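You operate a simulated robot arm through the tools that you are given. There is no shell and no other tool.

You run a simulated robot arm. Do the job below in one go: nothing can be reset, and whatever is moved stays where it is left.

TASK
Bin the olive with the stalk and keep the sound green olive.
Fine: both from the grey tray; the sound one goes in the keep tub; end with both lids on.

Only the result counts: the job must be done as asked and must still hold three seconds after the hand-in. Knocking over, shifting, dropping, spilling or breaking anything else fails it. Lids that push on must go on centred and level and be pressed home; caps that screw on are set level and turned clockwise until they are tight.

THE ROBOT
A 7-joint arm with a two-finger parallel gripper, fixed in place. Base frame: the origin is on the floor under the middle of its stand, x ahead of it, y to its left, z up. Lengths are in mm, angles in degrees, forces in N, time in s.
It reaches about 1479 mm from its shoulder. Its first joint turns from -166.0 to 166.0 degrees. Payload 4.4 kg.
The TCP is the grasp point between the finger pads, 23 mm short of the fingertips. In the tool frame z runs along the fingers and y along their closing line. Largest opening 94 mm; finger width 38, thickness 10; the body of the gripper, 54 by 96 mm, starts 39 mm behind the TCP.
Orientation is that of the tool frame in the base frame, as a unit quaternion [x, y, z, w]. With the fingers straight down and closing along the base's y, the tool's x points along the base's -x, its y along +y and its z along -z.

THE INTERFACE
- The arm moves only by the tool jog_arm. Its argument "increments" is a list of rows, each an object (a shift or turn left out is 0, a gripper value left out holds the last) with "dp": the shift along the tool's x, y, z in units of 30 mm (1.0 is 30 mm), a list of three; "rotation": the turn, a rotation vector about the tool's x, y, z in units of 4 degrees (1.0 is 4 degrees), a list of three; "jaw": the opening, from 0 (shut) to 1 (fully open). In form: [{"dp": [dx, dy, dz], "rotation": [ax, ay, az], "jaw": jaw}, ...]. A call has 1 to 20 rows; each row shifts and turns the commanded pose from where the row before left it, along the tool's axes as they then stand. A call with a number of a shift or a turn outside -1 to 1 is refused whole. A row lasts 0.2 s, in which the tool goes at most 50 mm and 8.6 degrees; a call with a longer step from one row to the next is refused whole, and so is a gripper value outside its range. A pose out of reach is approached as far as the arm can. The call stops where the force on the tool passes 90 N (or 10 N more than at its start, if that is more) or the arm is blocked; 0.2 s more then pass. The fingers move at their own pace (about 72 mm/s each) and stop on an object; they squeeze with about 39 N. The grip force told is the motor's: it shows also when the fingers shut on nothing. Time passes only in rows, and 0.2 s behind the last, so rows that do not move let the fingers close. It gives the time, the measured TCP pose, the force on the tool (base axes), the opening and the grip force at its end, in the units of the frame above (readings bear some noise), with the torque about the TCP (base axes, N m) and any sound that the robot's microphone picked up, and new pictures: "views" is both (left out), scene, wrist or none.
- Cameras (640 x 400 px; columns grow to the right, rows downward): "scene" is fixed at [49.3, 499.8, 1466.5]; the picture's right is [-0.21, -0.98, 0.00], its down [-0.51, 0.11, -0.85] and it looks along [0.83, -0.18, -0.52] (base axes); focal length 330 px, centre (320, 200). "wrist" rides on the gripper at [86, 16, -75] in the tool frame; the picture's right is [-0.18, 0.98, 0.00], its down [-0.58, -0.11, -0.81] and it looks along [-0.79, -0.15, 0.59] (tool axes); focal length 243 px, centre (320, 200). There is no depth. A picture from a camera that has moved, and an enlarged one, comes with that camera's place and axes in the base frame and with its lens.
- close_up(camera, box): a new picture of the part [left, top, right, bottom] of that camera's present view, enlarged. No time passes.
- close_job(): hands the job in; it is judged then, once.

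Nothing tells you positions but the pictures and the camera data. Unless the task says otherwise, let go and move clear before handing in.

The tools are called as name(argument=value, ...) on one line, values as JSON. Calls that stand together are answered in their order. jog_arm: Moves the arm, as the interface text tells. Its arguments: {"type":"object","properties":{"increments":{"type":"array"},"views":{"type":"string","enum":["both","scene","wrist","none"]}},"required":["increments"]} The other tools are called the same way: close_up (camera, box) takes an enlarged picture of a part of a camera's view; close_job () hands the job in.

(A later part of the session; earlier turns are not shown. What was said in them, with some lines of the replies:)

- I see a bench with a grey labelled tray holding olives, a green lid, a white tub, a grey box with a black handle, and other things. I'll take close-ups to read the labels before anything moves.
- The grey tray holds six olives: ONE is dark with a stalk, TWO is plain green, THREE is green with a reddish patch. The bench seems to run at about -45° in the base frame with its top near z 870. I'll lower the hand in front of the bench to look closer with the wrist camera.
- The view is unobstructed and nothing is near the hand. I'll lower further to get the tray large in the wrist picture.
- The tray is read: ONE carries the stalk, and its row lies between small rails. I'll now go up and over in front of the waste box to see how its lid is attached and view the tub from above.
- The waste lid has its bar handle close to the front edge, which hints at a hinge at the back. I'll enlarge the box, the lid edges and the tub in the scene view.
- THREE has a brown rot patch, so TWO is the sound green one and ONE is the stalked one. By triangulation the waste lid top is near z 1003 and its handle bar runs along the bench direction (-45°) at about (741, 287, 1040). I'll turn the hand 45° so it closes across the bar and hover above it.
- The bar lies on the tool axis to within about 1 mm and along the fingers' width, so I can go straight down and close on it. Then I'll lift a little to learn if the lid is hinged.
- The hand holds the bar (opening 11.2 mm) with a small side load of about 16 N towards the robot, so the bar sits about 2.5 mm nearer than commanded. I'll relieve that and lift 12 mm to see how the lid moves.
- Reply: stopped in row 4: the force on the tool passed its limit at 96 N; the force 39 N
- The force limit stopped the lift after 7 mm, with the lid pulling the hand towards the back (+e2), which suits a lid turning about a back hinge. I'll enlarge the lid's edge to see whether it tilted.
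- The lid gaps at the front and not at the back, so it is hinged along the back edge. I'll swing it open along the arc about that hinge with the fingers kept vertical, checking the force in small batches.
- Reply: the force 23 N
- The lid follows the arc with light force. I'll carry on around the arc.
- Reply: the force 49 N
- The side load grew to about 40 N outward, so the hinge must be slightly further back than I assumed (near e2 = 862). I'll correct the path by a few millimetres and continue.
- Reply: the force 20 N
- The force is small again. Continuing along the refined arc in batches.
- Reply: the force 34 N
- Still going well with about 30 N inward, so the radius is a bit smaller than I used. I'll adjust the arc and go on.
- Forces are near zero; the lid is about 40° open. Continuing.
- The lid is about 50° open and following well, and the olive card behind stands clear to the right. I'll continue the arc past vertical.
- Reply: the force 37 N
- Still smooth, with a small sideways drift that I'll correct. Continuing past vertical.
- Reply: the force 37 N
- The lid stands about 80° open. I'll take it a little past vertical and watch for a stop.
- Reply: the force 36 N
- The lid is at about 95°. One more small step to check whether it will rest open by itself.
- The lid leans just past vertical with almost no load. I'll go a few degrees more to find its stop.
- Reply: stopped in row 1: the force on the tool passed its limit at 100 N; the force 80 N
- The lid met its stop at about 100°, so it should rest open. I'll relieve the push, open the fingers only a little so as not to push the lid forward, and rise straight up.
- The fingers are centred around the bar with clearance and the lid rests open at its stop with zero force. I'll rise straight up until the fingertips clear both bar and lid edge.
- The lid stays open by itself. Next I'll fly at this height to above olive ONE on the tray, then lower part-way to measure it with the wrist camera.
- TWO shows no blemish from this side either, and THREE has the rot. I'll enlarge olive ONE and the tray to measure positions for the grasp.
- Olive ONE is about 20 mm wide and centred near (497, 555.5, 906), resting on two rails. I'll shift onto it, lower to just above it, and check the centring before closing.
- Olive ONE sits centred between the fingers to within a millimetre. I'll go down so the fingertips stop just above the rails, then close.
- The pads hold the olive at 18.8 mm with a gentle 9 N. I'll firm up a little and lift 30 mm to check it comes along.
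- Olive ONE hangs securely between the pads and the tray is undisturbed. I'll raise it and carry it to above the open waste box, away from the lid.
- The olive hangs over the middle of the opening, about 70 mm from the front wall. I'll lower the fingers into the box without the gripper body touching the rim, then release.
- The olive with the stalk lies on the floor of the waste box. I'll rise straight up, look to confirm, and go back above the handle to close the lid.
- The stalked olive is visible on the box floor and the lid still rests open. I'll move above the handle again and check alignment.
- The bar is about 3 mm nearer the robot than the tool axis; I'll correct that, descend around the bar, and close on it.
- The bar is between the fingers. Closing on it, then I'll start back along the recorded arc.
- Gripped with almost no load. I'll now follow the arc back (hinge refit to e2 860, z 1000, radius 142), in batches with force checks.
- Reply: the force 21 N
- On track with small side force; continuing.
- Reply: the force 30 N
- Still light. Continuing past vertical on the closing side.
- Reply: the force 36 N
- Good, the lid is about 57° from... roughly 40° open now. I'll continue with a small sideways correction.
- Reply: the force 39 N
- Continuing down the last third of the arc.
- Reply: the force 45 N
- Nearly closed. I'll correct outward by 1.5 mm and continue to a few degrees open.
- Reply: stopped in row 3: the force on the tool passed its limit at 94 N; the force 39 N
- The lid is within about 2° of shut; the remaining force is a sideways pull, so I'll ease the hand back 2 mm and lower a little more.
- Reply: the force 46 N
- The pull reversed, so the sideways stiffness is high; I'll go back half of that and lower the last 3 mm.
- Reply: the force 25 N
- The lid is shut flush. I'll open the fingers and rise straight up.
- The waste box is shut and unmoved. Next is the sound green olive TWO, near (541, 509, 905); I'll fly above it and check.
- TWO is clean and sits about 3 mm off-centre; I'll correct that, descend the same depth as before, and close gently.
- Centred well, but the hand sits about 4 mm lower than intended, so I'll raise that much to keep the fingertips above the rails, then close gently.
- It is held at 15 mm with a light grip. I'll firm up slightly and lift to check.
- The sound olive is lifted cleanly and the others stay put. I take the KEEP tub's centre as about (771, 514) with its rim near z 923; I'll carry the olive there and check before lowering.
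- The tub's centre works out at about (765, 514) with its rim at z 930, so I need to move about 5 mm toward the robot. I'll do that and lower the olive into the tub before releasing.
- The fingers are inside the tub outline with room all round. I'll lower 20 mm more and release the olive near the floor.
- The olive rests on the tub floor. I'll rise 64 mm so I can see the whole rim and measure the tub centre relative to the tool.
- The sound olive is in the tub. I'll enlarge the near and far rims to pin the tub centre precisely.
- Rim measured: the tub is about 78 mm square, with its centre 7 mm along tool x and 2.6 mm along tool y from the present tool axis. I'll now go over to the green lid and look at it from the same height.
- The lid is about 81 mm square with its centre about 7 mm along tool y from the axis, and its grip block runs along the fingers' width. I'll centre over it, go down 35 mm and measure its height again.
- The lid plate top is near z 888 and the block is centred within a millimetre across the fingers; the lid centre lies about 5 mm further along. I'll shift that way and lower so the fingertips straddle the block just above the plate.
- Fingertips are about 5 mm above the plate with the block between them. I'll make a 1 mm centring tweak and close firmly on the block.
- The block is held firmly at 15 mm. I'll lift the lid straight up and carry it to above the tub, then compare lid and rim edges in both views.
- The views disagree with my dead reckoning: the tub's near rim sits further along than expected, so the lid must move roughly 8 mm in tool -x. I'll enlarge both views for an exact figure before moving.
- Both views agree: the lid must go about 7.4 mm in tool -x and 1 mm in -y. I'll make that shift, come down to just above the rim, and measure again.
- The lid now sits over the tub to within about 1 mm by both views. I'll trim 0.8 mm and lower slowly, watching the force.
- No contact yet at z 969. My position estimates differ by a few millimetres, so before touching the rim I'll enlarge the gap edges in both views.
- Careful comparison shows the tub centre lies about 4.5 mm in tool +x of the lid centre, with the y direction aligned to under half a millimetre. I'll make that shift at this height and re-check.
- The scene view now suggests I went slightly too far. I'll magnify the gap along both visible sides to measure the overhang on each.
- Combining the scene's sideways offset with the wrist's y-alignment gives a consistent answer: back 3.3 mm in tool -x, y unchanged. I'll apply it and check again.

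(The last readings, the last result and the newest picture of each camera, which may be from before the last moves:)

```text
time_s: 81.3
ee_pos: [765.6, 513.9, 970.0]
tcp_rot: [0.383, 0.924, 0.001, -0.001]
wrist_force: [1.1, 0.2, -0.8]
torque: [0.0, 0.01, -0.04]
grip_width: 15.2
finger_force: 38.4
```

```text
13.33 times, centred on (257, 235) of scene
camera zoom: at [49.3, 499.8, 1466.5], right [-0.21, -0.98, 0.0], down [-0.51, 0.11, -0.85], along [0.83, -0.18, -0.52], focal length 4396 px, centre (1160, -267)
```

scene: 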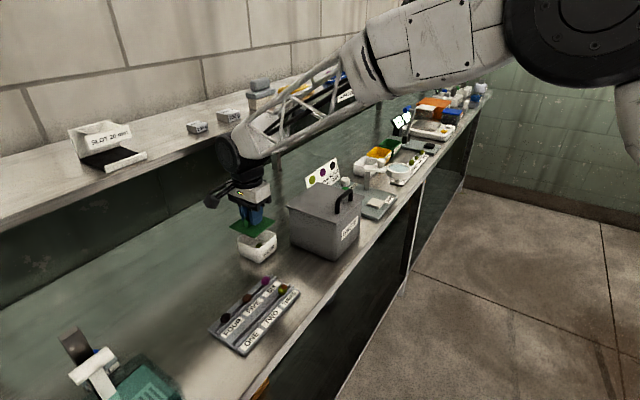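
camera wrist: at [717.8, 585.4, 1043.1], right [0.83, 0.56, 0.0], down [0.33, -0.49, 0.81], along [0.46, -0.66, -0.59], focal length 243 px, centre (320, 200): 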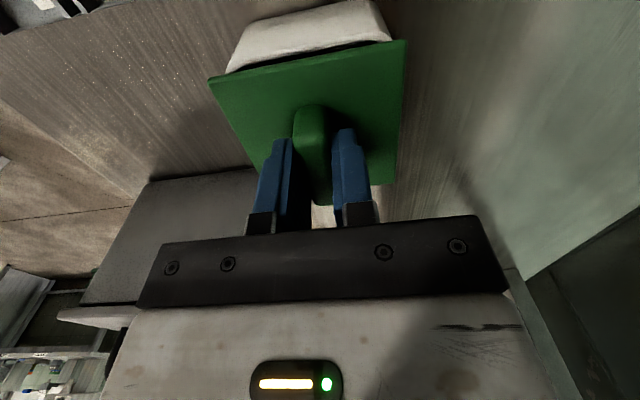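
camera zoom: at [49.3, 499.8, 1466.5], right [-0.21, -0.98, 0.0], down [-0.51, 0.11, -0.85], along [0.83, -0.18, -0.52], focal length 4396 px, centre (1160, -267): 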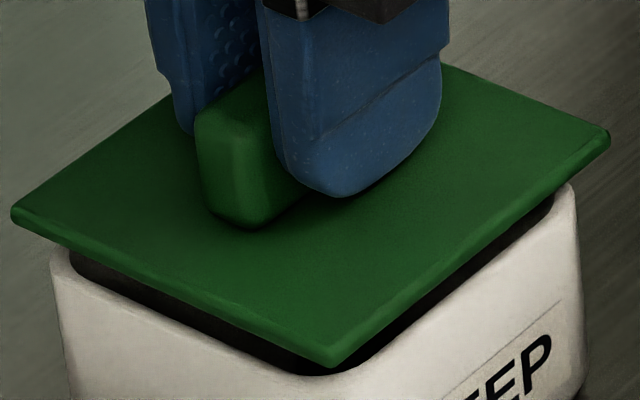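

Now the residual is small: about +1.6 mm in tool x. I'll trim that and lower gradually, watching force and the gap.

jog_arm(increments=[{"dp": [0.053, 0, 0]}, {}, {"dp": [0, 0, 0.1]}, {"dp": [0, 0, 0.05]}, {}, {}], views="none")

close_up(camera="wrist", box=[225, 0, 420, 120])

close_up(camera="scene", box=[233, 220, 281, 250])

```text
time_s: 82.7
ee_pos: [765.1, 513.1, 965.8]
tcp_rot: [0.382, 0.924, 0.001, -0.001]
wrist_force: [0.0, 0.6, -0.3]
torque: [0.0, -0.02, -0.01]
grip_width: 15.1
finger_force: 38.9
```

```text
3.28 times, centred on (322, 60) of wrist
camera zoom: at [716.2, 586.9, 1040.6], right [0.83, 0.56, 0.0], down [0.33, -0.49, 0.81], along [0.46, -0.66, -0.59], focal length 796 px, centre (312, 660)
```

zoom: 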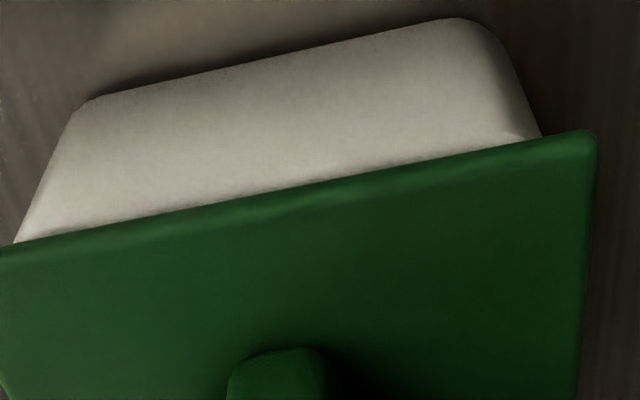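

```text
13.33 times, centred on (257, 235) of scene
camera zoom: at [49.3, 499.8, 1466.5], right [-0.21, -0.98, 0.0], down [-0.51, 0.11, -0.85], along [0.83, -0.18, -0.52], focal length 4396 px, centre (1160, -267)
```

zoom: 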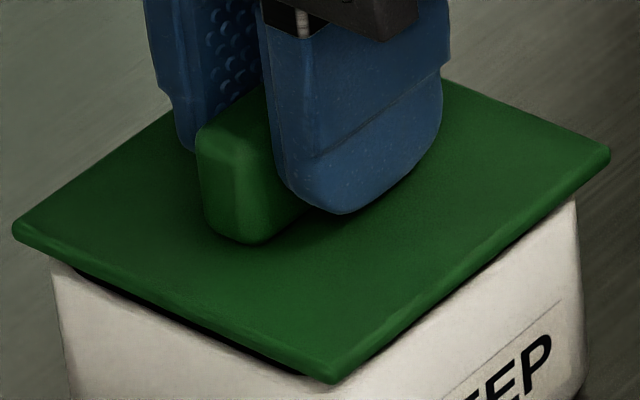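

The gaps on both visible sides now match a centred lid about 6–7 mm above the rim. I'll continue down in small steps with force checks.

jog_arm(increments=[{"dp": [0.01, 0, 0.06]}, {"dp": [0, 0, 0.06]}, {}, {}], views="none")

close_up(camera="scene", box=[233, 220, 281, 250])

```text
time_s: 83.7
ee_pos: [765.4, 515.3, 962.7]
tcp_rot: [0.382, 0.924, 0.001, -0.001]
wrist_force: [0.1, 0.1, 0.2]
torque: [-0.06, 0.0, 0.01]
grip_width: 14.9
finger_force: 38.8
```

```text
13.33 times, centred on (257, 235) of scene
camera zoom: at [49.3, 499.8, 1466.5], right [-0.21, -0.98, 0.0], down [-0.51, 0.11, -0.85], along [0.83, -0.18, -0.52], focal length 4396 px, centre (1160, -267)
```

zoom: 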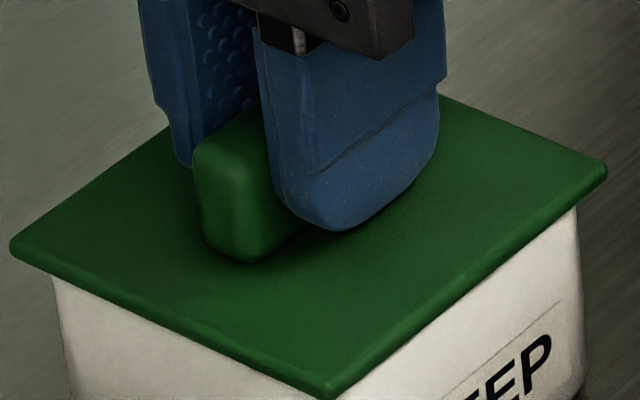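

Centred laterally in the scene view and still no contact. Continuing down in 2 mm steps.

jog_arm(increments=[{"dp": [0, 0, 0.06]}, {"dp": [0, 0, 0.05]}, {}, {}], views="none")

close_up(camera="scene", box=[228, 215, 286, 265])

close_up(camera="wrist", box=[215, 0, 425, 120])

```text
time_s: 84.7
ee_pos: [764.7, 514.5, 962.1]
tcp_rot: [0.383, 0.924, 0.001, 0.001]
wrist_force: [8.0, 2.8, 24.3]
torque: [0.05, 0.07, -0.02]
grip_width: 15.2
finger_force: 38.8
```

```text
8.00 times, centred on (257, 240) of scene
camera zoom: at [49.3, 499.8, 1466.5], right [-0.21, -0.98, 0.0], down [-0.51, 0.11, -0.85], along [0.83, -0.18, -0.52], focal length 2638 px, centre (824, -120)
```

zoom: 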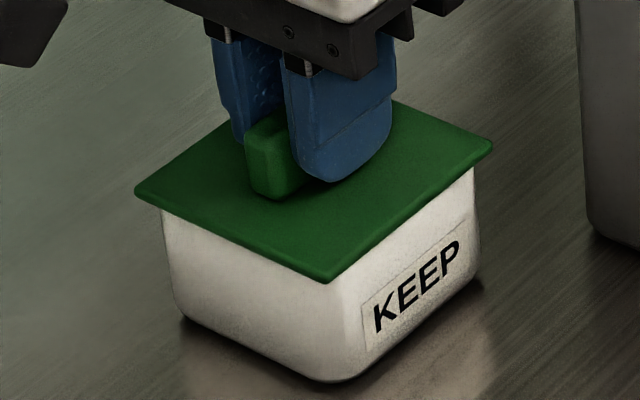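

```text
3.05 times, centred on (320, 60) of wrist
camera zoom: at [715.4, 587.8, 1035.7], right [0.83, 0.56, 0.0], down [0.33, -0.49, 0.81], along [0.46, -0.66, -0.59], focal length 739 px, centre (320, 627)
```

zoom: 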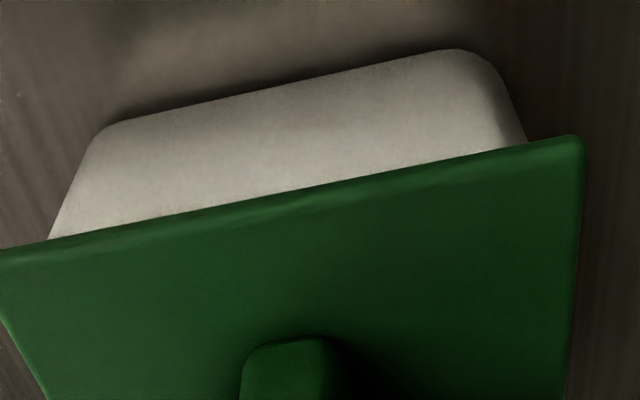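

First contact with 24 N upward at z 962. I'll look closely at the joint, then press in small steps.

close_up(camera="scene", box=[235, 228, 281, 256])

jog_arm(increments=[{"dp": [0, 0, 0.03]}, {}, {}], views="none")

```text
13.91 times, centred on (258, 242) of scene
camera zoom: at [49.3, 499.8, 1466.5], right [-0.21, -0.98, 0.0], down [-0.51, 0.11, -0.85], along [0.83, -0.18, -0.52], focal length 4588 px, centre (1183, -384)
```

zoom: 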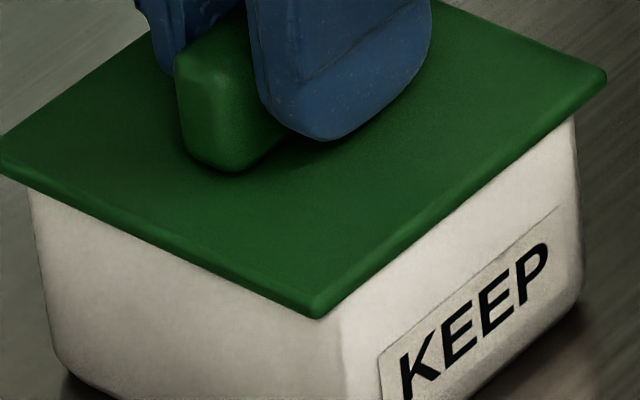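

```text
time_s: 85.5
ee_pos: [764.4, 514.9, 957.8]
tcp_rot: [0.383, 0.924, 0.002, 0.0]
wrist_force: [6.1, 9.0, 31.4]
torque: [0.09, -0.05, 0.0]
grip_width: 15.0
finger_force: 38.7
```

The force is 31 N with light sideways load. I'll press a bit further in small steps.

jog_arm(increments=[{"dp": [0, 0, 0.03]}, {}, {}], views="none")

jog_arm(increments=[{}, {}], views="wrist")

close_up(camera="scene", box=[235, 228, 281, 256])

```text
time_s: 86.3
ee_pos: [763.6, 515.1, 958.6]
tcp_rot: [0.383, 0.924, 0.001, -0.001]
wrist_force: [5.8, 8.3, 31.0]
torque: [0.09, -0.05, -0.03]
grip_width: 15.2
finger_force: 39.1
```

```text
time_s: 86.9
ee_pos: [764.2, 515.4, 956.3]
tcp_rot: [0.382, 0.924, 0.002, -0.001]
wrist_force: [3.8, 7.1, 31.1]
torque: [0.03, -0.02, 0.0]
grip_width: 15.1
finger_force: 39.4
camera wrist: at [715.2, 587.1, 1032.3], right [0.83, 0.56, 0.0], down [0.33, -0.49, 0.81], along [0.46, -0.66, -0.59], focal length 243 px, centre (320, 200)
```

wrist: 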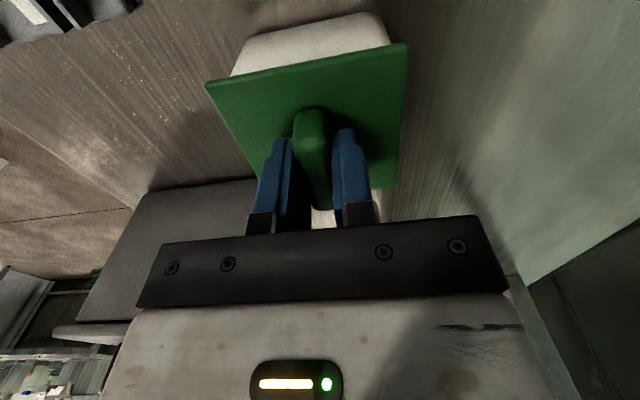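

```text
13.91 times, centred on (258, 242) of scene
camera zoom: at [49.3, 499.8, 1466.5], right [-0.21, -0.98, 0.0], down [-0.51, 0.11, -0.85], along [0.83, -0.18, -0.52], focal length 4588 px, centre (1183, -384)
```

zoom: 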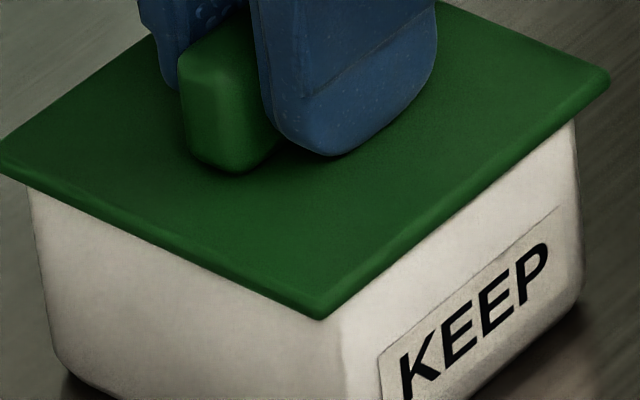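

The lid itself has stopped moving while the pads slid slightly down the block at 31 N, so the lid seems seated or nearly so. I'll let go, rise, close the fingers, and press on top of the block to make sure it is home.

jog_arm(increments=[{"dp": [0, 0, -0.06]}, {"jaw": 0.25}, {"jaw": 0.35}, {"jaw": 0.35}, {"dp": [0, 0, -0.4]}, {"dp": [0, 0, -0.7]}, {"dp": [0, 0, -0.5]}, {}])

close_up(camera="scene", box=[228, 215, 286, 265])

close_up(camera="wrist", box=[200, 0, 440, 170])

```text
time_s: 88.7
ee_pos: [763.9, 513.7, 1007.7]
tcp_rot: [0.382, 0.924, 0.001, -0.001]
wrist_force: [-0.3, 0.5, -0.5]
torque: [0.02, 0.0, 0.01]
grip_width: 32.9
finger_force: 0.2
camera wrist: at [715.4, 587.4, 1081.3], right [0.83, 0.56, 0.0], down [0.33, -0.49, 0.81], along [0.46, -0.66, -0.59], focal length 243 px, centre (320, 200)
```

scene: 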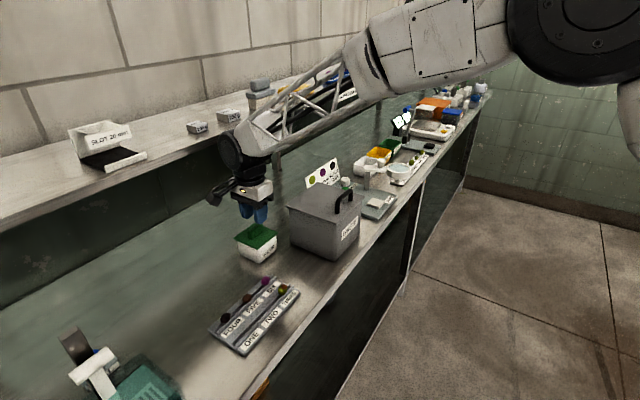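
wrist: 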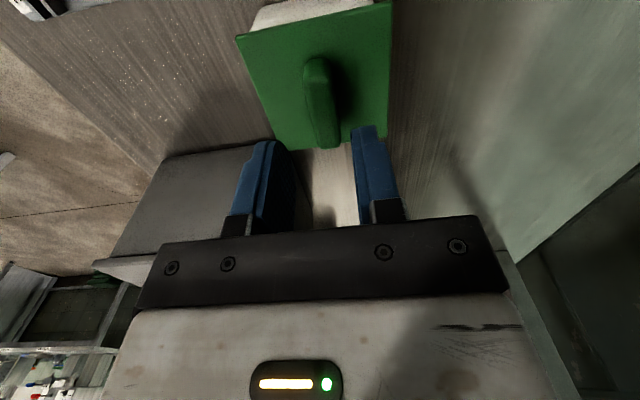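

```text
8.00 times, centred on (257, 240) of scene
camera zoom: at [49.3, 499.8, 1466.5], right [-0.21, -0.98, 0.0], down [-0.51, 0.11, -0.85], along [0.83, -0.18, -0.52], focal length 2638 px, centre (824, -120)
```

zoom: 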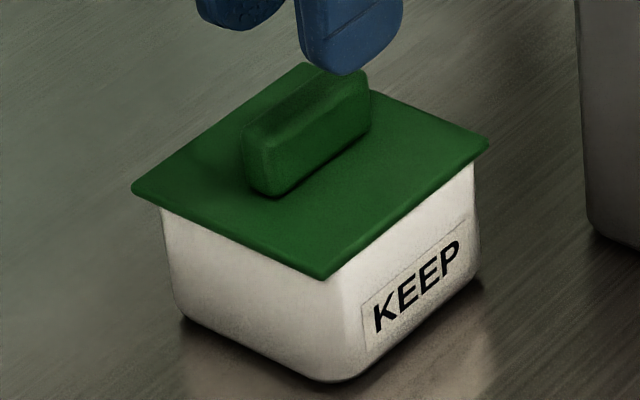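

```text
2.35 times, centred on (320, 85) of wrist
camera zoom: at [715.4, 587.4, 1081.3], right [0.83, 0.56, 0.0], down [0.33, -0.49, 0.81], along [0.46, -0.66, -0.59], focal length 571 px, centre (320, 471)
```

zoom: 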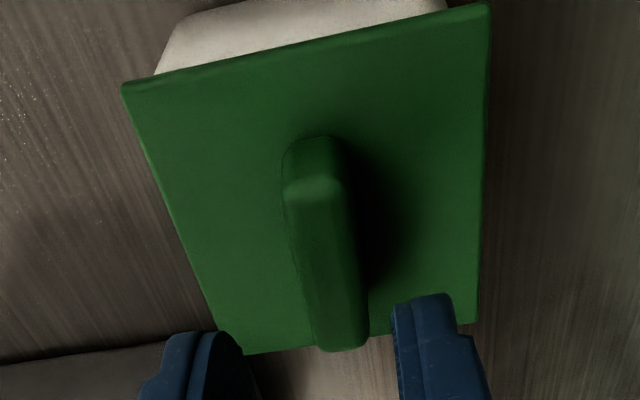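

The lid is on and released. I'll look closely for any gap before pressing.

close_up(camera="scene", box=[235, 228, 281, 256])

jog_arm(increments=[{"jaw": 0}, {"jaw": 0}, {"jaw": 0}, {"jaw": 0}], views="none")

```text
13.91 times, centred on (258, 242) of scene
camera zoom: at [49.3, 499.8, 1466.5], right [-0.21, -0.98, 0.0], down [-0.51, 0.11, -0.85], along [0.83, -0.18, -0.52], focal length 4588 px, centre (1183, -384)
```

zoom: 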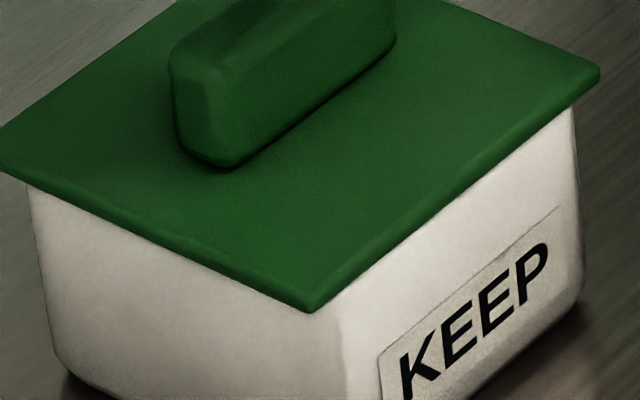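

```text
time_s: 89.7
ee_pos: [764.2, 515.7, 1006.7]
tcp_rot: [0.383, 0.924, 0.001, 0.0]
wrist_force: [0.4, -0.1, -0.2]
torque: [-0.03, 0.02, -0.01]
grip_width: 0.0
finger_force: 38.7
```

No gap is visible, but the lid may have risen a millimetre or so as I let go. I'll centre the closed fingers over the block and press down gently in steps.

jog_arm(increments=[{"dp": [-0.06, 0.08, 0]}, {"dp": [0, 0, 0.5]}, {"dp": [0, 0, 0.4]}, {}, {}], views="wrist")

close_up(camera="scene", box=[228, 205, 286, 255])

close_up(camera="wrist", box=[200, 0, 440, 220])

```text
time_s: 90.9
ee_pos: [767.5, 516.0, 982.9]
tcp_rot: [0.382, 0.924, 0.002, 0.0]
wrist_force: [-8.0, -2.3, 34.8]
torque: [-0.11, 0.18, -0.02]
grip_width: 0.2
finger_force: 39.1
camera wrist: at [719.1, 588.8, 1057.8], right [0.83, 0.56, 0.0], down [0.33, -0.49, 0.81], along [0.46, -0.66, -0.59], focal length 243 px, centre (320, 200)
```

wrist: 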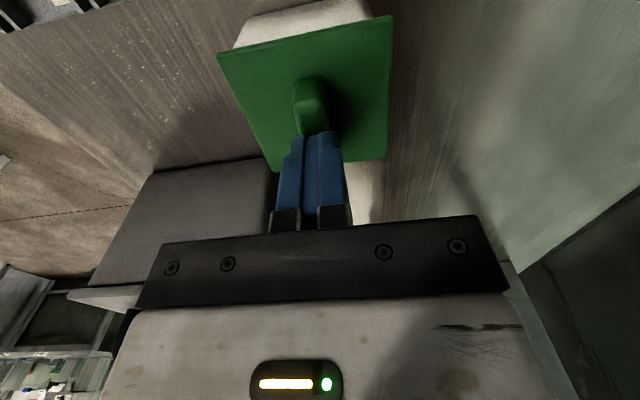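

```text
8.00 times, centred on (257, 230) of scene
camera zoom: at [49.3, 499.8, 1466.5], right [-0.21, -0.98, 0.0], down [-0.51, 0.11, -0.85], along [0.83, -0.18, -0.52], focal length 2638 px, centre (824, -40)
```

zoom: 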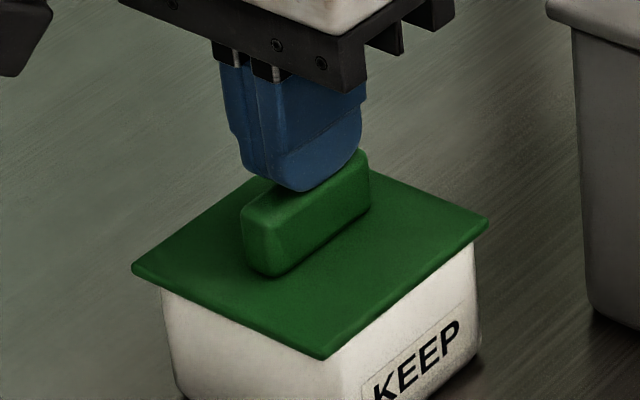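

```text
1.82 times, centred on (320, 110) of wrist
camera zoom: at [719.1, 588.8, 1057.8], right [0.83, 0.56, 0.0], down [0.33, -0.49, 0.81], along [0.46, -0.66, -0.59], focal length 441 px, centre (320, 364)
```

zoom: 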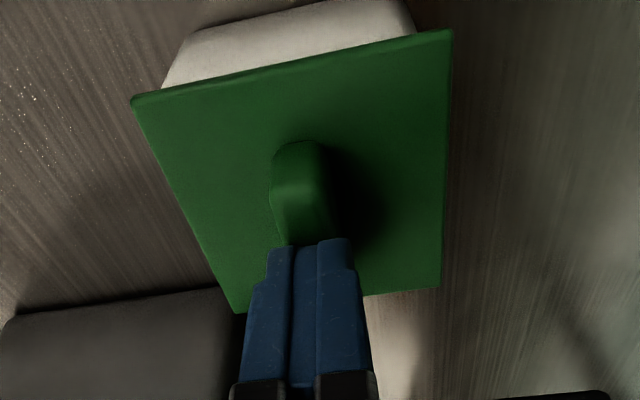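

The fingertips touch the top of the block with 35 N and the lid stays level. I'll press a little harder in half-millimetre steps and see whether it sinks.

jog_arm(increments=[{"dp": [0, 0, 0.02]}, {}, {}], views="none")

jog_arm(increments=[{"dp": [0, 0, 0.02]}, {}, {}], views="none")

close_up(camera="scene", box=[235, 228, 281, 256])

```text
time_s: 91.7
ee_pos: [768.0, 516.3, 983.5]
tcp_rot: [0.383, 0.924, 0.002, 0.001]
wrist_force: [-2.2, -6.3, 63.4]
torque: [-0.2, 0.06, 0.0]
grip_width: 0.2
finger_force: 39.0
```

```text
time_s: 92.4
ee_pos: [769.5, 517.2, 983.8]
tcp_rot: [0.383, 0.924, 0.001, 0.001]
wrist_force: [-0.8, -0.8, 9.9]
torque: [-0.04, 0.03, -0.03]
grip_width: 0.3
finger_force: 38.6
stopped in row 3: the force on the tool passed its limit at 91 N (the readings are from after the stop); the commanded pose is now the measured one
```

```text
13.91 times, centred on (258, 242) of scene
camera zoom: at [49.3, 499.8, 1466.5], right [-0.21, -0.98, 0.0], down [-0.51, 0.11, -0.85], along [0.83, -0.18, -0.52], focal length 4588 px, centre (1183, -384)
```

zoom: 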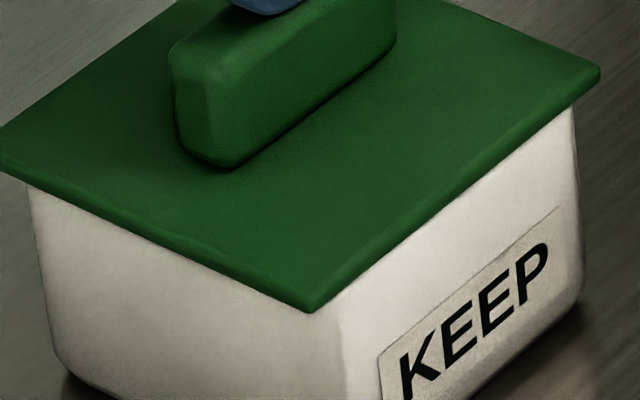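

The lid did not move under 91 N, so it is down as far as it goes. I'll back off upward and inspect the fit from both cameras.

jog_arm(increments=[{"dp": [0, 0, -0.5]}, {"dp": [0, 0, -0.8]}, {"dp": [0.5, 0, -0.8]}, {"dp": [0.5, 0, -0.8]}, {}])

close_up(camera="scene", box=[228, 215, 286, 265])

close_up(camera="wrist", box=[200, 0, 440, 150])

```text
time_s: 93.6
ee_pos: [746.9, 537.9, 1071.0]
tcp_rot: [0.382, 0.924, 0.001, 0.001]
wrist_force: [0.7, -0.5, -0.8]
torque: [0.03, -0.01, -0.02]
grip_width: 0.0
finger_force: 39.3
camera wrist: at [697.5, 610.1, 1145.3], right [0.83, 0.56, 0.0], down [0.33, -0.49, 0.81], along [0.46, -0.66, -0.59], focal length 243 px, centre (320, 200)
```

scene: 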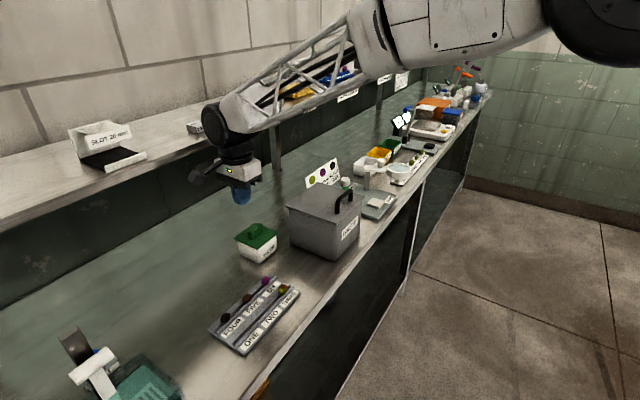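
wrist: 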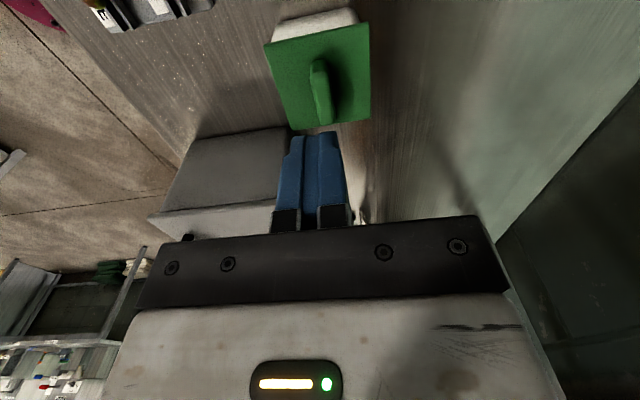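

```text
8.00 times, centred on (257, 240) of scene
camera zoom: at [49.3, 499.8, 1466.5], right [-0.21, -0.98, 0.0], down [-0.51, 0.11, -0.85], along [0.83, -0.18, -0.52], focal length 2638 px, centre (824, -120)
```

zoom: 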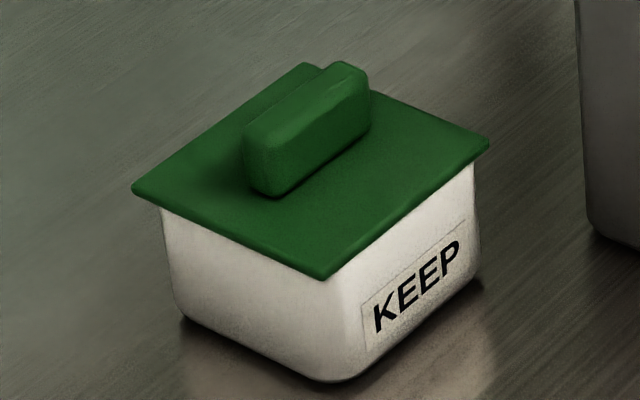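

```text
2.67 times, centred on (320, 75) of wrist
camera zoom: at [697.5, 610.1, 1145.3], right [0.83, 0.56, 0.0], down [0.33, -0.49, 0.81], along [0.46, -0.66, -0.59], focal length 647 px, centre (320, 533)
```

zoom: 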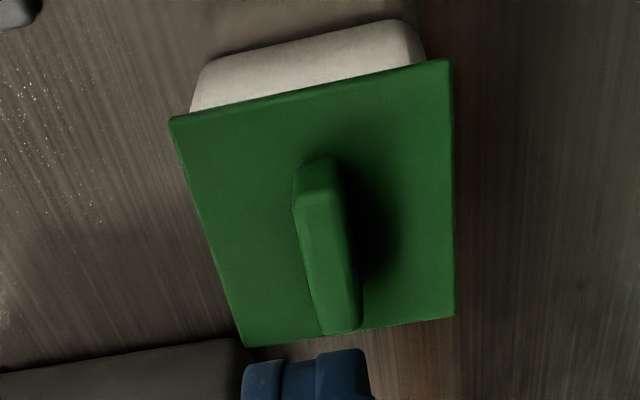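

The lid looks level with no visible gap from above; I want a lower-angle look along the rim to be sure it is home. I'll move to clear bench beside the tub, tilt the hand 28°, and look sideways at it.

jog_arm(increments=[{"dp": [0.72, 0.874, 0]}, {"dp": [0.72, 0.874, 0]}, {"dp": [0.72, 0.874, 0]}, {"dp": [0.72, 0.874, 0]}, {"dp": [0.72, 0.874, 0]}, {"dp": [0, 0, 0.95]}, {"dp": [0, 0, 0.95]}, {"dp": [0, 0, 0.8]}, {"rotation": [0, -1, 0]}, {"rotation": [0, -1, 0]}, {"rotation": [0, -1, 0]}, {"rotation": [0, -1, 0]}, {"rotation": [0, -1, 0]}, {"rotation": [0, -1, 0]}, {"rotation": [0, -1, 0]}, {}])

close_up(camera="wrist", box=[160, 80, 300, 210])

```text
time_s: 94.8
ee_pos: [742.6, 573.0, 1073.2]
tcp_rot: [0.418, 0.907, -0.04, -0.019]
wrist_force: [0.6, 0.0, 0.4]
torque: [-0.02, 0.01, -0.02]
grip_width: 0.1
finger_force: 38.8
stopped in row 5: the arm was blocked; the commanded pose is now the measured one
camera wrist: at [703.9, 654.2, 1147.1], right [0.86, 0.5, -0.09], down [0.35, -0.47, 0.81], along [0.36, -0.73, -0.58], focal length 243 px, centre (320, 200)
```

scene: 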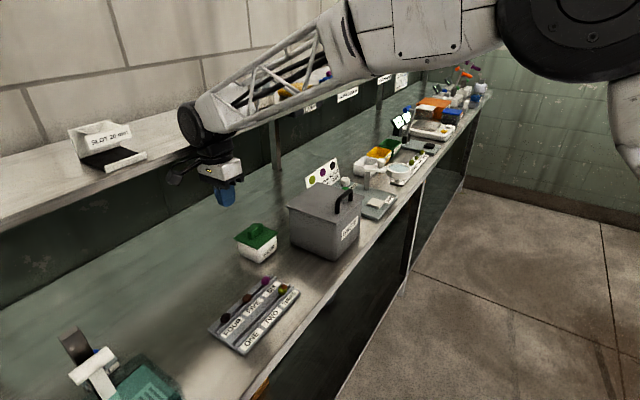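
wrist: 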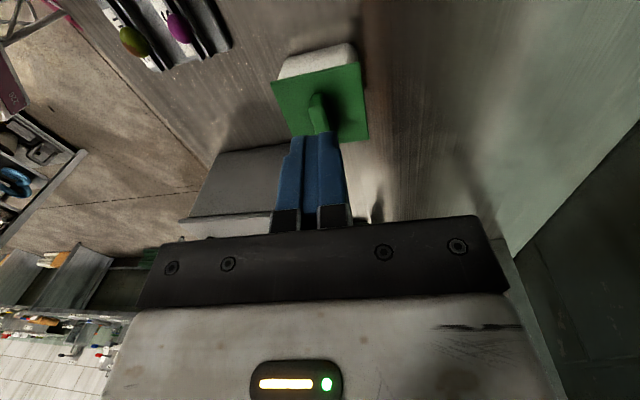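

```text
3.08 times, centred on (230, 145) of wrist
camera zoom: at [703.9, 654.2, 1147.1], right [0.86, 0.5, -0.09], down [0.35, -0.47, 0.81], along [0.36, -0.73, -0.58], focal length 746 px, centre (597, 369)
```

zoom: 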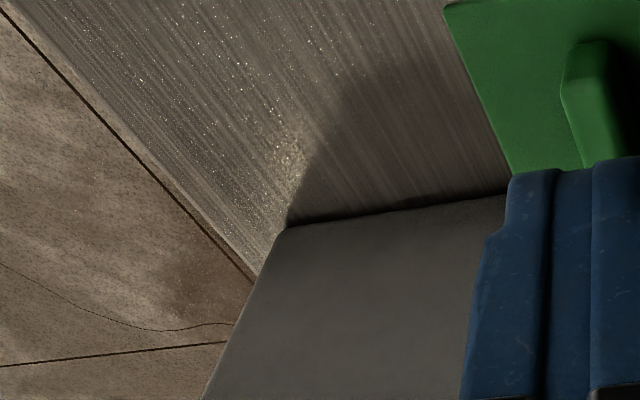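

The arm reported being blocked partway, with almost no force on the tool, and the hand is tilted 5°. I'll look closely around the wrist and shelf before doing anything more.

close_up(camera="scene", box=[120, 60, 380, 220])

close_up(camera="scene", box=[170, 200, 380, 370])

```text
2.46 times, centred on (250, 140) of scene
camera zoom: at [49.3, 499.8, 1466.5], right [-0.21, -0.98, 0.0], down [-0.51, 0.11, -0.85], along [0.83, -0.18, -0.52], focal length 812 px, centre (492, 348)
```

zoom: 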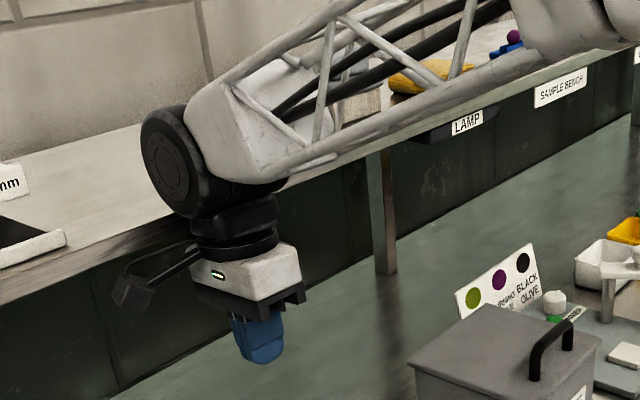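

```text
2.35 times, centred on (275, 285) of scene
camera zoom: at [49.3, 499.8, 1466.5], right [-0.21, -0.98, 0.0], down [-0.51, 0.11, -0.85], along [0.83, -0.18, -0.52], focal length 776 px, centre (426, 0)
```

zoom: 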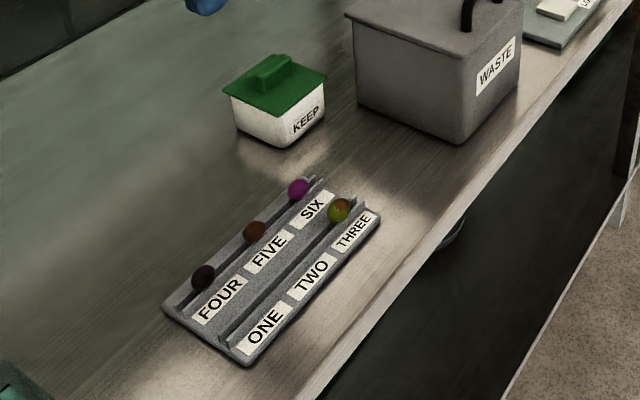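

Nothing near the wrist was touched and all objects are in place; the arm seems to have met a joint limit. I'll back away toward the robot, bring the hand level again, and then try the low look from a more comfortable spot.

jog_arm(increments=[{"dp": [0, -0.6, 0]}, {"dp": [0, -0.6, 0]}, {"dp": [0, -0.6, 0], "rotation": [-0.65, 0, -0.56]}, {"dp": [0, -0.4, 0], "rotation": [-0.62, 0, -0.56]}, {}])

```text
time_s: 96.0
ee_pos: [701.4, 545.1, 1065.4]
tcp_rot: [0.38, 0.925, 0.002, -0.003]
wrist_force: [0.1, 0.2, 0.4]
torque: [0.03, -0.02, 0.01]
grip_width: 0.0
finger_force: 38.5
camera wrist: at [652.3, 616.0, 1141.3], right [0.82, 0.57, 0.0], down [0.34, -0.49, 0.8], along [0.46, -0.66, -0.6], focal length 243 px, centre (320, 200)
```

scene: 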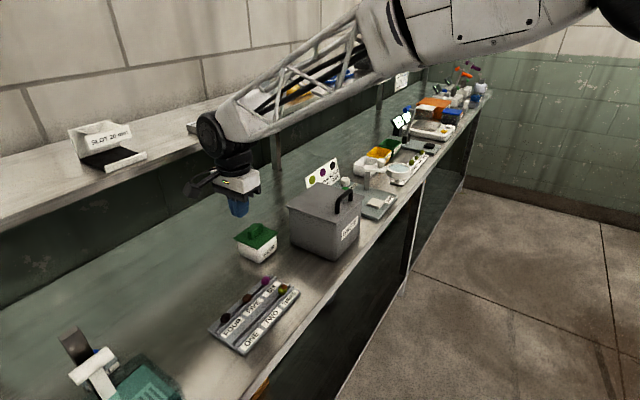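
wrist: 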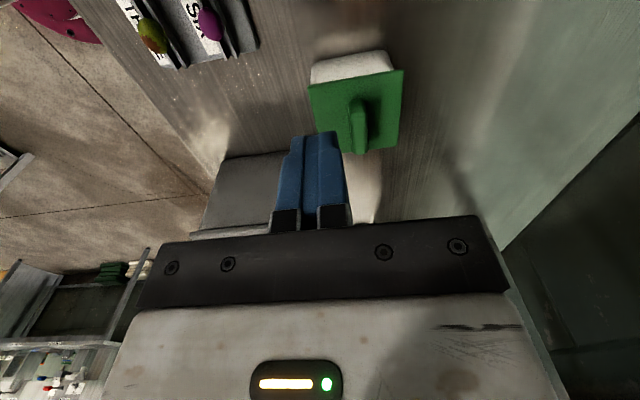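

Level again and free. I'll go to a spot in front of the tub's left side, tilt the hand 28°, and look along the rim.

jog_arm(increments=[{"dp": [0.86, -1.0, 0]}, {"dp": [0.86, -1.0, 0]}, {}, {"rotation": [0, -1, 0]}, {"rotation": [0, -1, 0]}, {"rotation": [0, -1, 0]}, {"rotation": [0, -1, 0]}, {"rotation": [0, -1, 0]}, {"rotation": [0, -1, 0]}, {"rotation": [0, -1, 0]}, {}])

```text
time_s: 98.4
ee_pos: [622.8, 537.8, 1065.6]
tcp_rot: [0.37, 0.898, -0.09, 0.222]
wrist_force: [-0.7, -0.6, 0.2]
torque: [0.01, 0.03, -0.01]
grip_width: 0.1
finger_force: 39.1
camera wrist: at [556.2, 628.6, 1091.9], right [0.81, 0.58, 0.09], down [0.02, -0.18, 0.98], along [0.59, -0.79, -0.16], focal length 243 px, centre (320, 200)
```

scene: 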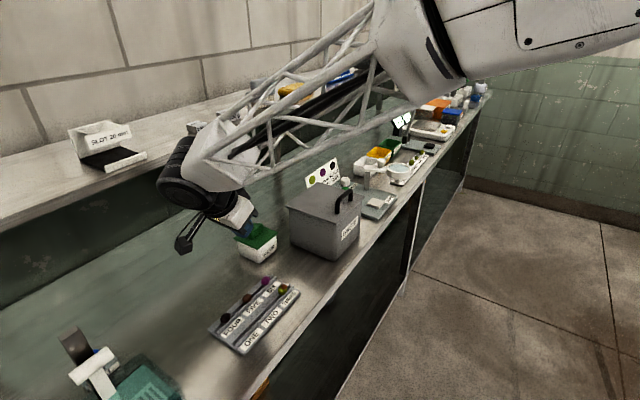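
wrist: 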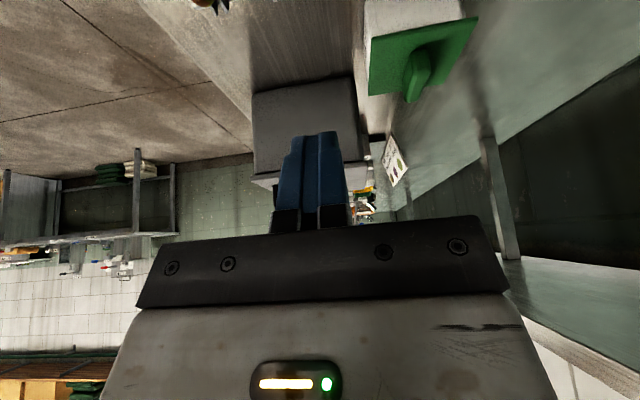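

The tilt works. I'll lower about 92 mm to bring the camera near rim height and look at the joint.

jog_arm(increments=[{"dp": [0.48, 0, 0.903]}, {"dp": [0.48, 0, 0.903]}, {"dp": [0.48, 0, 0.903]}, {}], views="wrist")

close_up(camera="wrist", box=[350, 60, 540, 210])

close_up(camera="wrist", box=[355, 100, 445, 170])

```text
time_s: 99.4
ee_pos: [624.2, 539.1, 975.4]
tcp_rot: [0.369, 0.898, -0.091, 0.222]
wrist_force: [0.1, 0.6, -0.1]
torque: [-0.01, 0.01, 0.02]
grip_width: 0.2
finger_force: 39.5
camera wrist: at [557.2, 629.6, 1001.0], right [0.81, 0.58, 0.09], down [0.02, -0.18, 0.98], along [0.59, -0.79, -0.16], focal length 243 px, centre (320, 200)
```

wrist: 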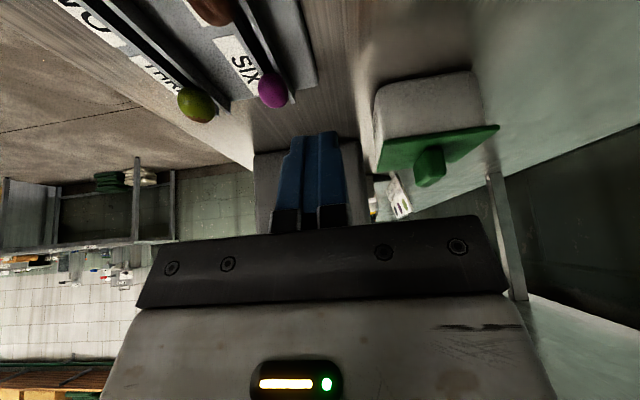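

```text
2.67 times, centred on (445, 135) of wrist
camera zoom: at [557.2, 629.6, 1001.0], right [0.81, 0.58, 0.09], down [0.02, -0.18, 0.98], along [0.59, -0.79, -0.16], focal length 647 px, centre (-13, 373)
```

zoom: 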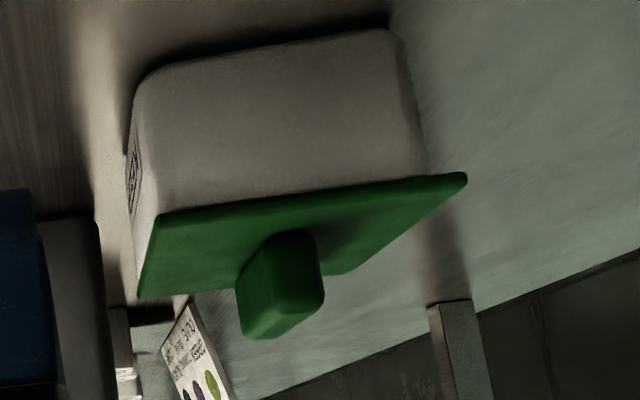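

```text
5.71 times, centred on (400, 135) of wrist
camera zoom: at [557.2, 629.6, 1001.0], right [0.81, 0.58, 0.09], down [0.02, -0.18, 0.98], along [0.59, -0.79, -0.16], focal length 1386 px, centre (-137, 571)
```

zoom: 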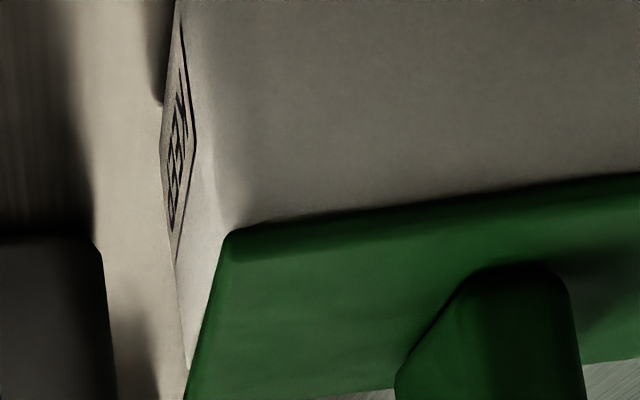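

The side view shows the lid flat on the rim, but it seems shifted a few millimetres away from the robot (+e2). I'll magnify both ends of the near edge to measure the overhang on each side.

close_up(camera="wrist", box=[360, 110, 410, 150])

close_up(camera="wrist", box=[460, 95, 510, 135])

```text
10.00 times, centred on (385, 130) of wrist
camera zoom: at [557.2, 629.6, 1001.0], right [0.81, 0.58, 0.09], down [0.02, -0.18, 0.98], along [0.59, -0.79, -0.16], focal length 2426 px, centre (-330, 900)
```

zoom: 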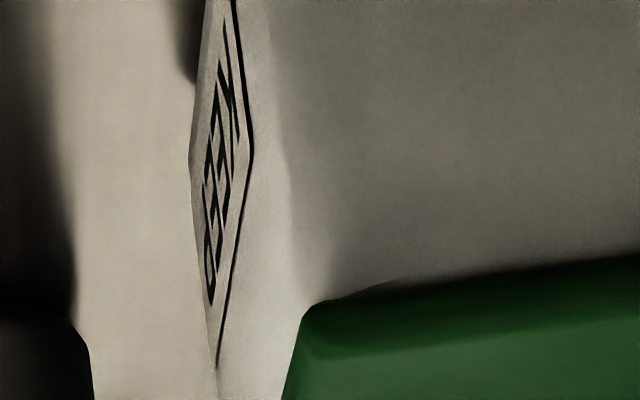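

```text
10.00 times, centred on (485, 115) of wrist
camera zoom: at [557.2, 629.6, 1001.0], right [0.81, 0.58, 0.09], down [0.02, -0.18, 0.98], along [0.59, -0.79, -0.16], focal length 2426 px, centre (-1330, 1050)
```

zoom: 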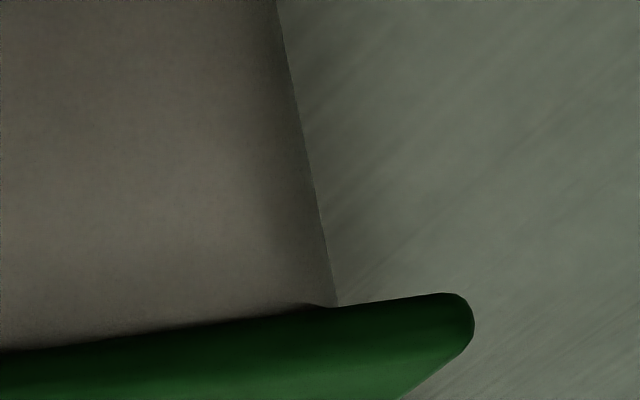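

Measured against the tub wall itself, the lid's overhang matches a centred lid to under 1 mm, it is level, and no gap shows at this low angle. I'll rise away, bring the hand upright, and make a final check of the whole scene.

jog_arm(increments=[{"dp": [-0.48, 0, -0.903]}, {"dp": [-0.48, 0, -0.903]}, {"dp": [-0.48, 0, -0.903]}, {"dp": [-0.48, 0, -0.903]}, {"rotation": [0, 1, 0]}, {"rotation": [0, 1, 0]}, {"rotation": [0, 1, 0]}, {"rotation": [0, 1, 0]}, {"rotation": [0, 1, 0]}, {"rotation": [0, 1, 0]}, {"rotation": [0, 1, 0]}, {"dp": [0, -0.9, -0.9]}, {"dp": [0, -0.9, -0.9]}, {"dp": [0, -0.9, -0.9]}, {"dp": [0, -0.9, -0.9]}, {"dp": [0, -0.9, -0.9]}, {"dp": [0, -0.9, -0.9]}, {}])

close_up(camera="scene", box=[170, 140, 400, 370])

close_up(camera="scene", box=[225, 170, 375, 270])

```text
time_s: 103.2
ee_pos: [508.1, 422.3, 1259.1]
tcp_rot: [0.38, 0.925, 0.002, -0.002]
wrist_force: [-0.2, 0.3, 0.3]
torque: [0.0, -0.03, 0.01]
grip_width: 0.1
finger_force: 39.2
camera wrist: at [458.4, 494.3, 1333.8], right [0.82, 0.57, 0.0], down [0.34, -0.49, 0.8], along [0.46, -0.66, -0.6], focal length 243 px, centre (320, 200)
```

scene: 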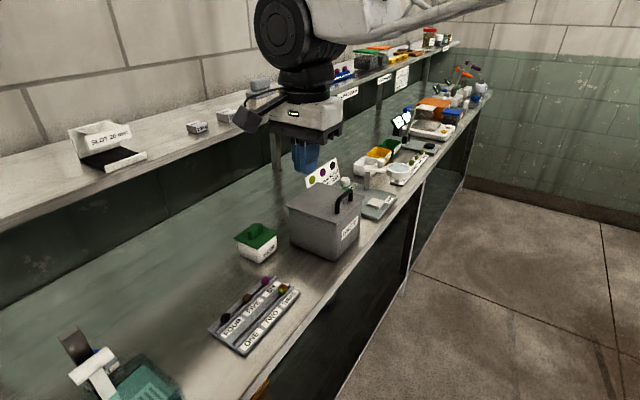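
wrist: 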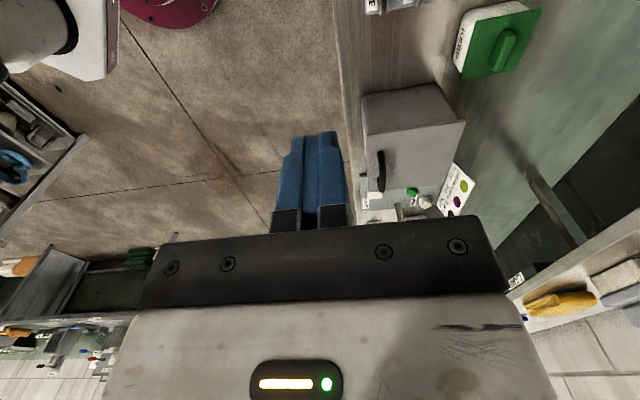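

```text
1.74 times, centred on (285, 255) of scene
camera zoom: at [49.3, 499.8, 1466.5], right [-0.21, -0.98, 0.0], down [-0.51, 0.11, -0.85], along [0.83, -0.18, -0.52], focal length 573 px, centre (381, 104)
```

zoom: 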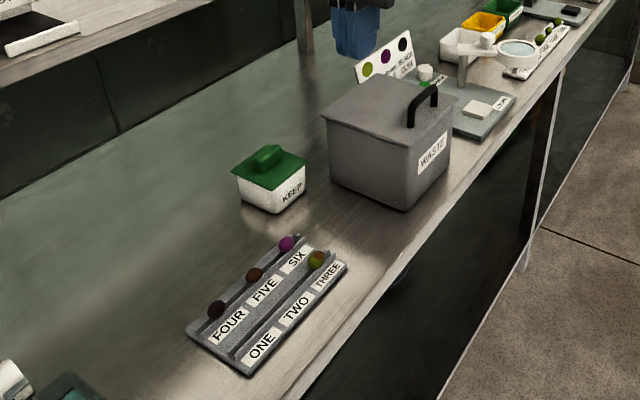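

```text
4.00 times, centred on (300, 220) of scene
camera zoom: at [49.3, 499.8, 1466.5], right [-0.21, -0.98, 0.0], down [-0.51, 0.11, -0.85], along [0.83, -0.18, -0.52], focal length 1319 px, centre (400, 120)
```

zoom: 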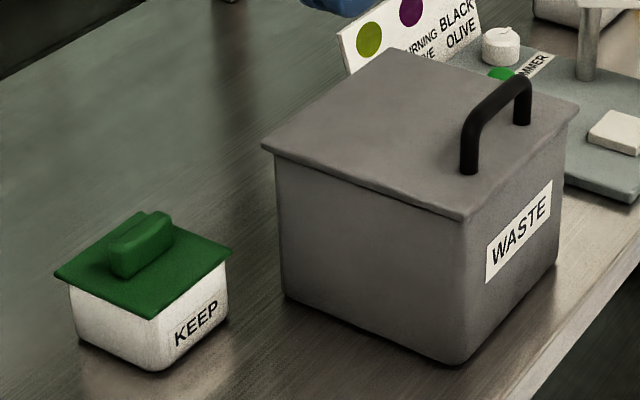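

Everything is in place. For a last check on the lid's centring I'll take enlarged views of the tub from both cameras' present positions.

close_up(camera="wrist", box=[445, 0, 555, 85])

close_up(camera="scene", box=[231, 218, 283, 266])

```text
4.71 times, centred on (500, 42) of wrist
camera zoom: at [458.4, 494.3, 1333.8], right [0.82, 0.57, 0.0], down [0.34, -0.49, 0.8], along [0.46, -0.66, -0.6], focal length 1142 px, centre (-527, 941)
```

zoom: 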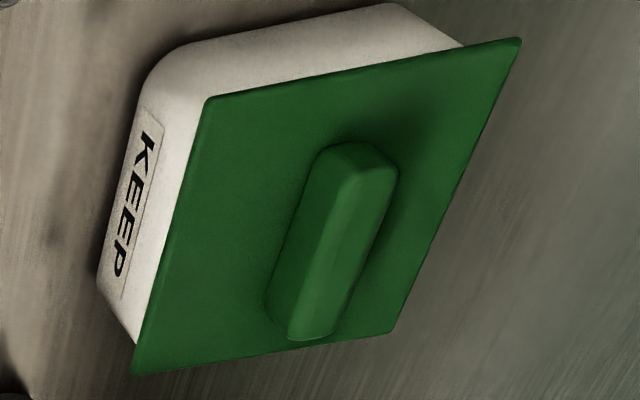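

```text
8.33 times, centred on (257, 242) of scene
camera zoom: at [49.3, 499.8, 1466.5], right [-0.21, -0.98, 0.0], down [-0.51, 0.11, -0.85], along [0.83, -0.18, -0.52], focal length 2748 px, centre (845, -150)
```

zoom: 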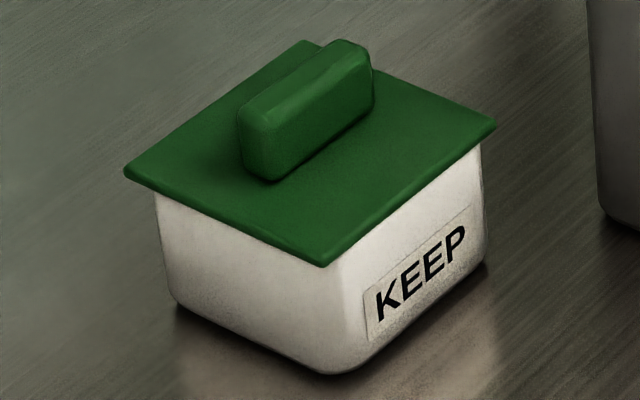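

The views agree. The lid sits level and closed on the KEEP tub, within about 1–2 mm of centre. The stalked olive is in the shut WASTE box, the sound green one is in the tub, and nothing else moved. The hand is empty and clear, so I'm handing in.

close_job()

```text
The job is handed in.
```

The job is handed in, and both lids were on when I checked just before. I haven't seen the judge's result.

- **Waste:** the olive with the stalk (ONE) is in the waste box. Its hinged lid is shut flush.
- **Keep:** the sound green olive (TWO) is in the keep tub. I left THREE on the tray because it has a brown rot patch.
- **Keep tub lid:** it is level and did not move under a 91 N press, with no gap visible. It sits about 1–2 mm off centre.

Late on, the arm reported being blocked in mid-air while I was moving round for a side view. The cause was probably a joint limit. There was no load on the tool, and the final pictures show nothing else moved. The hand was empty and clear of the bench at hand-in.
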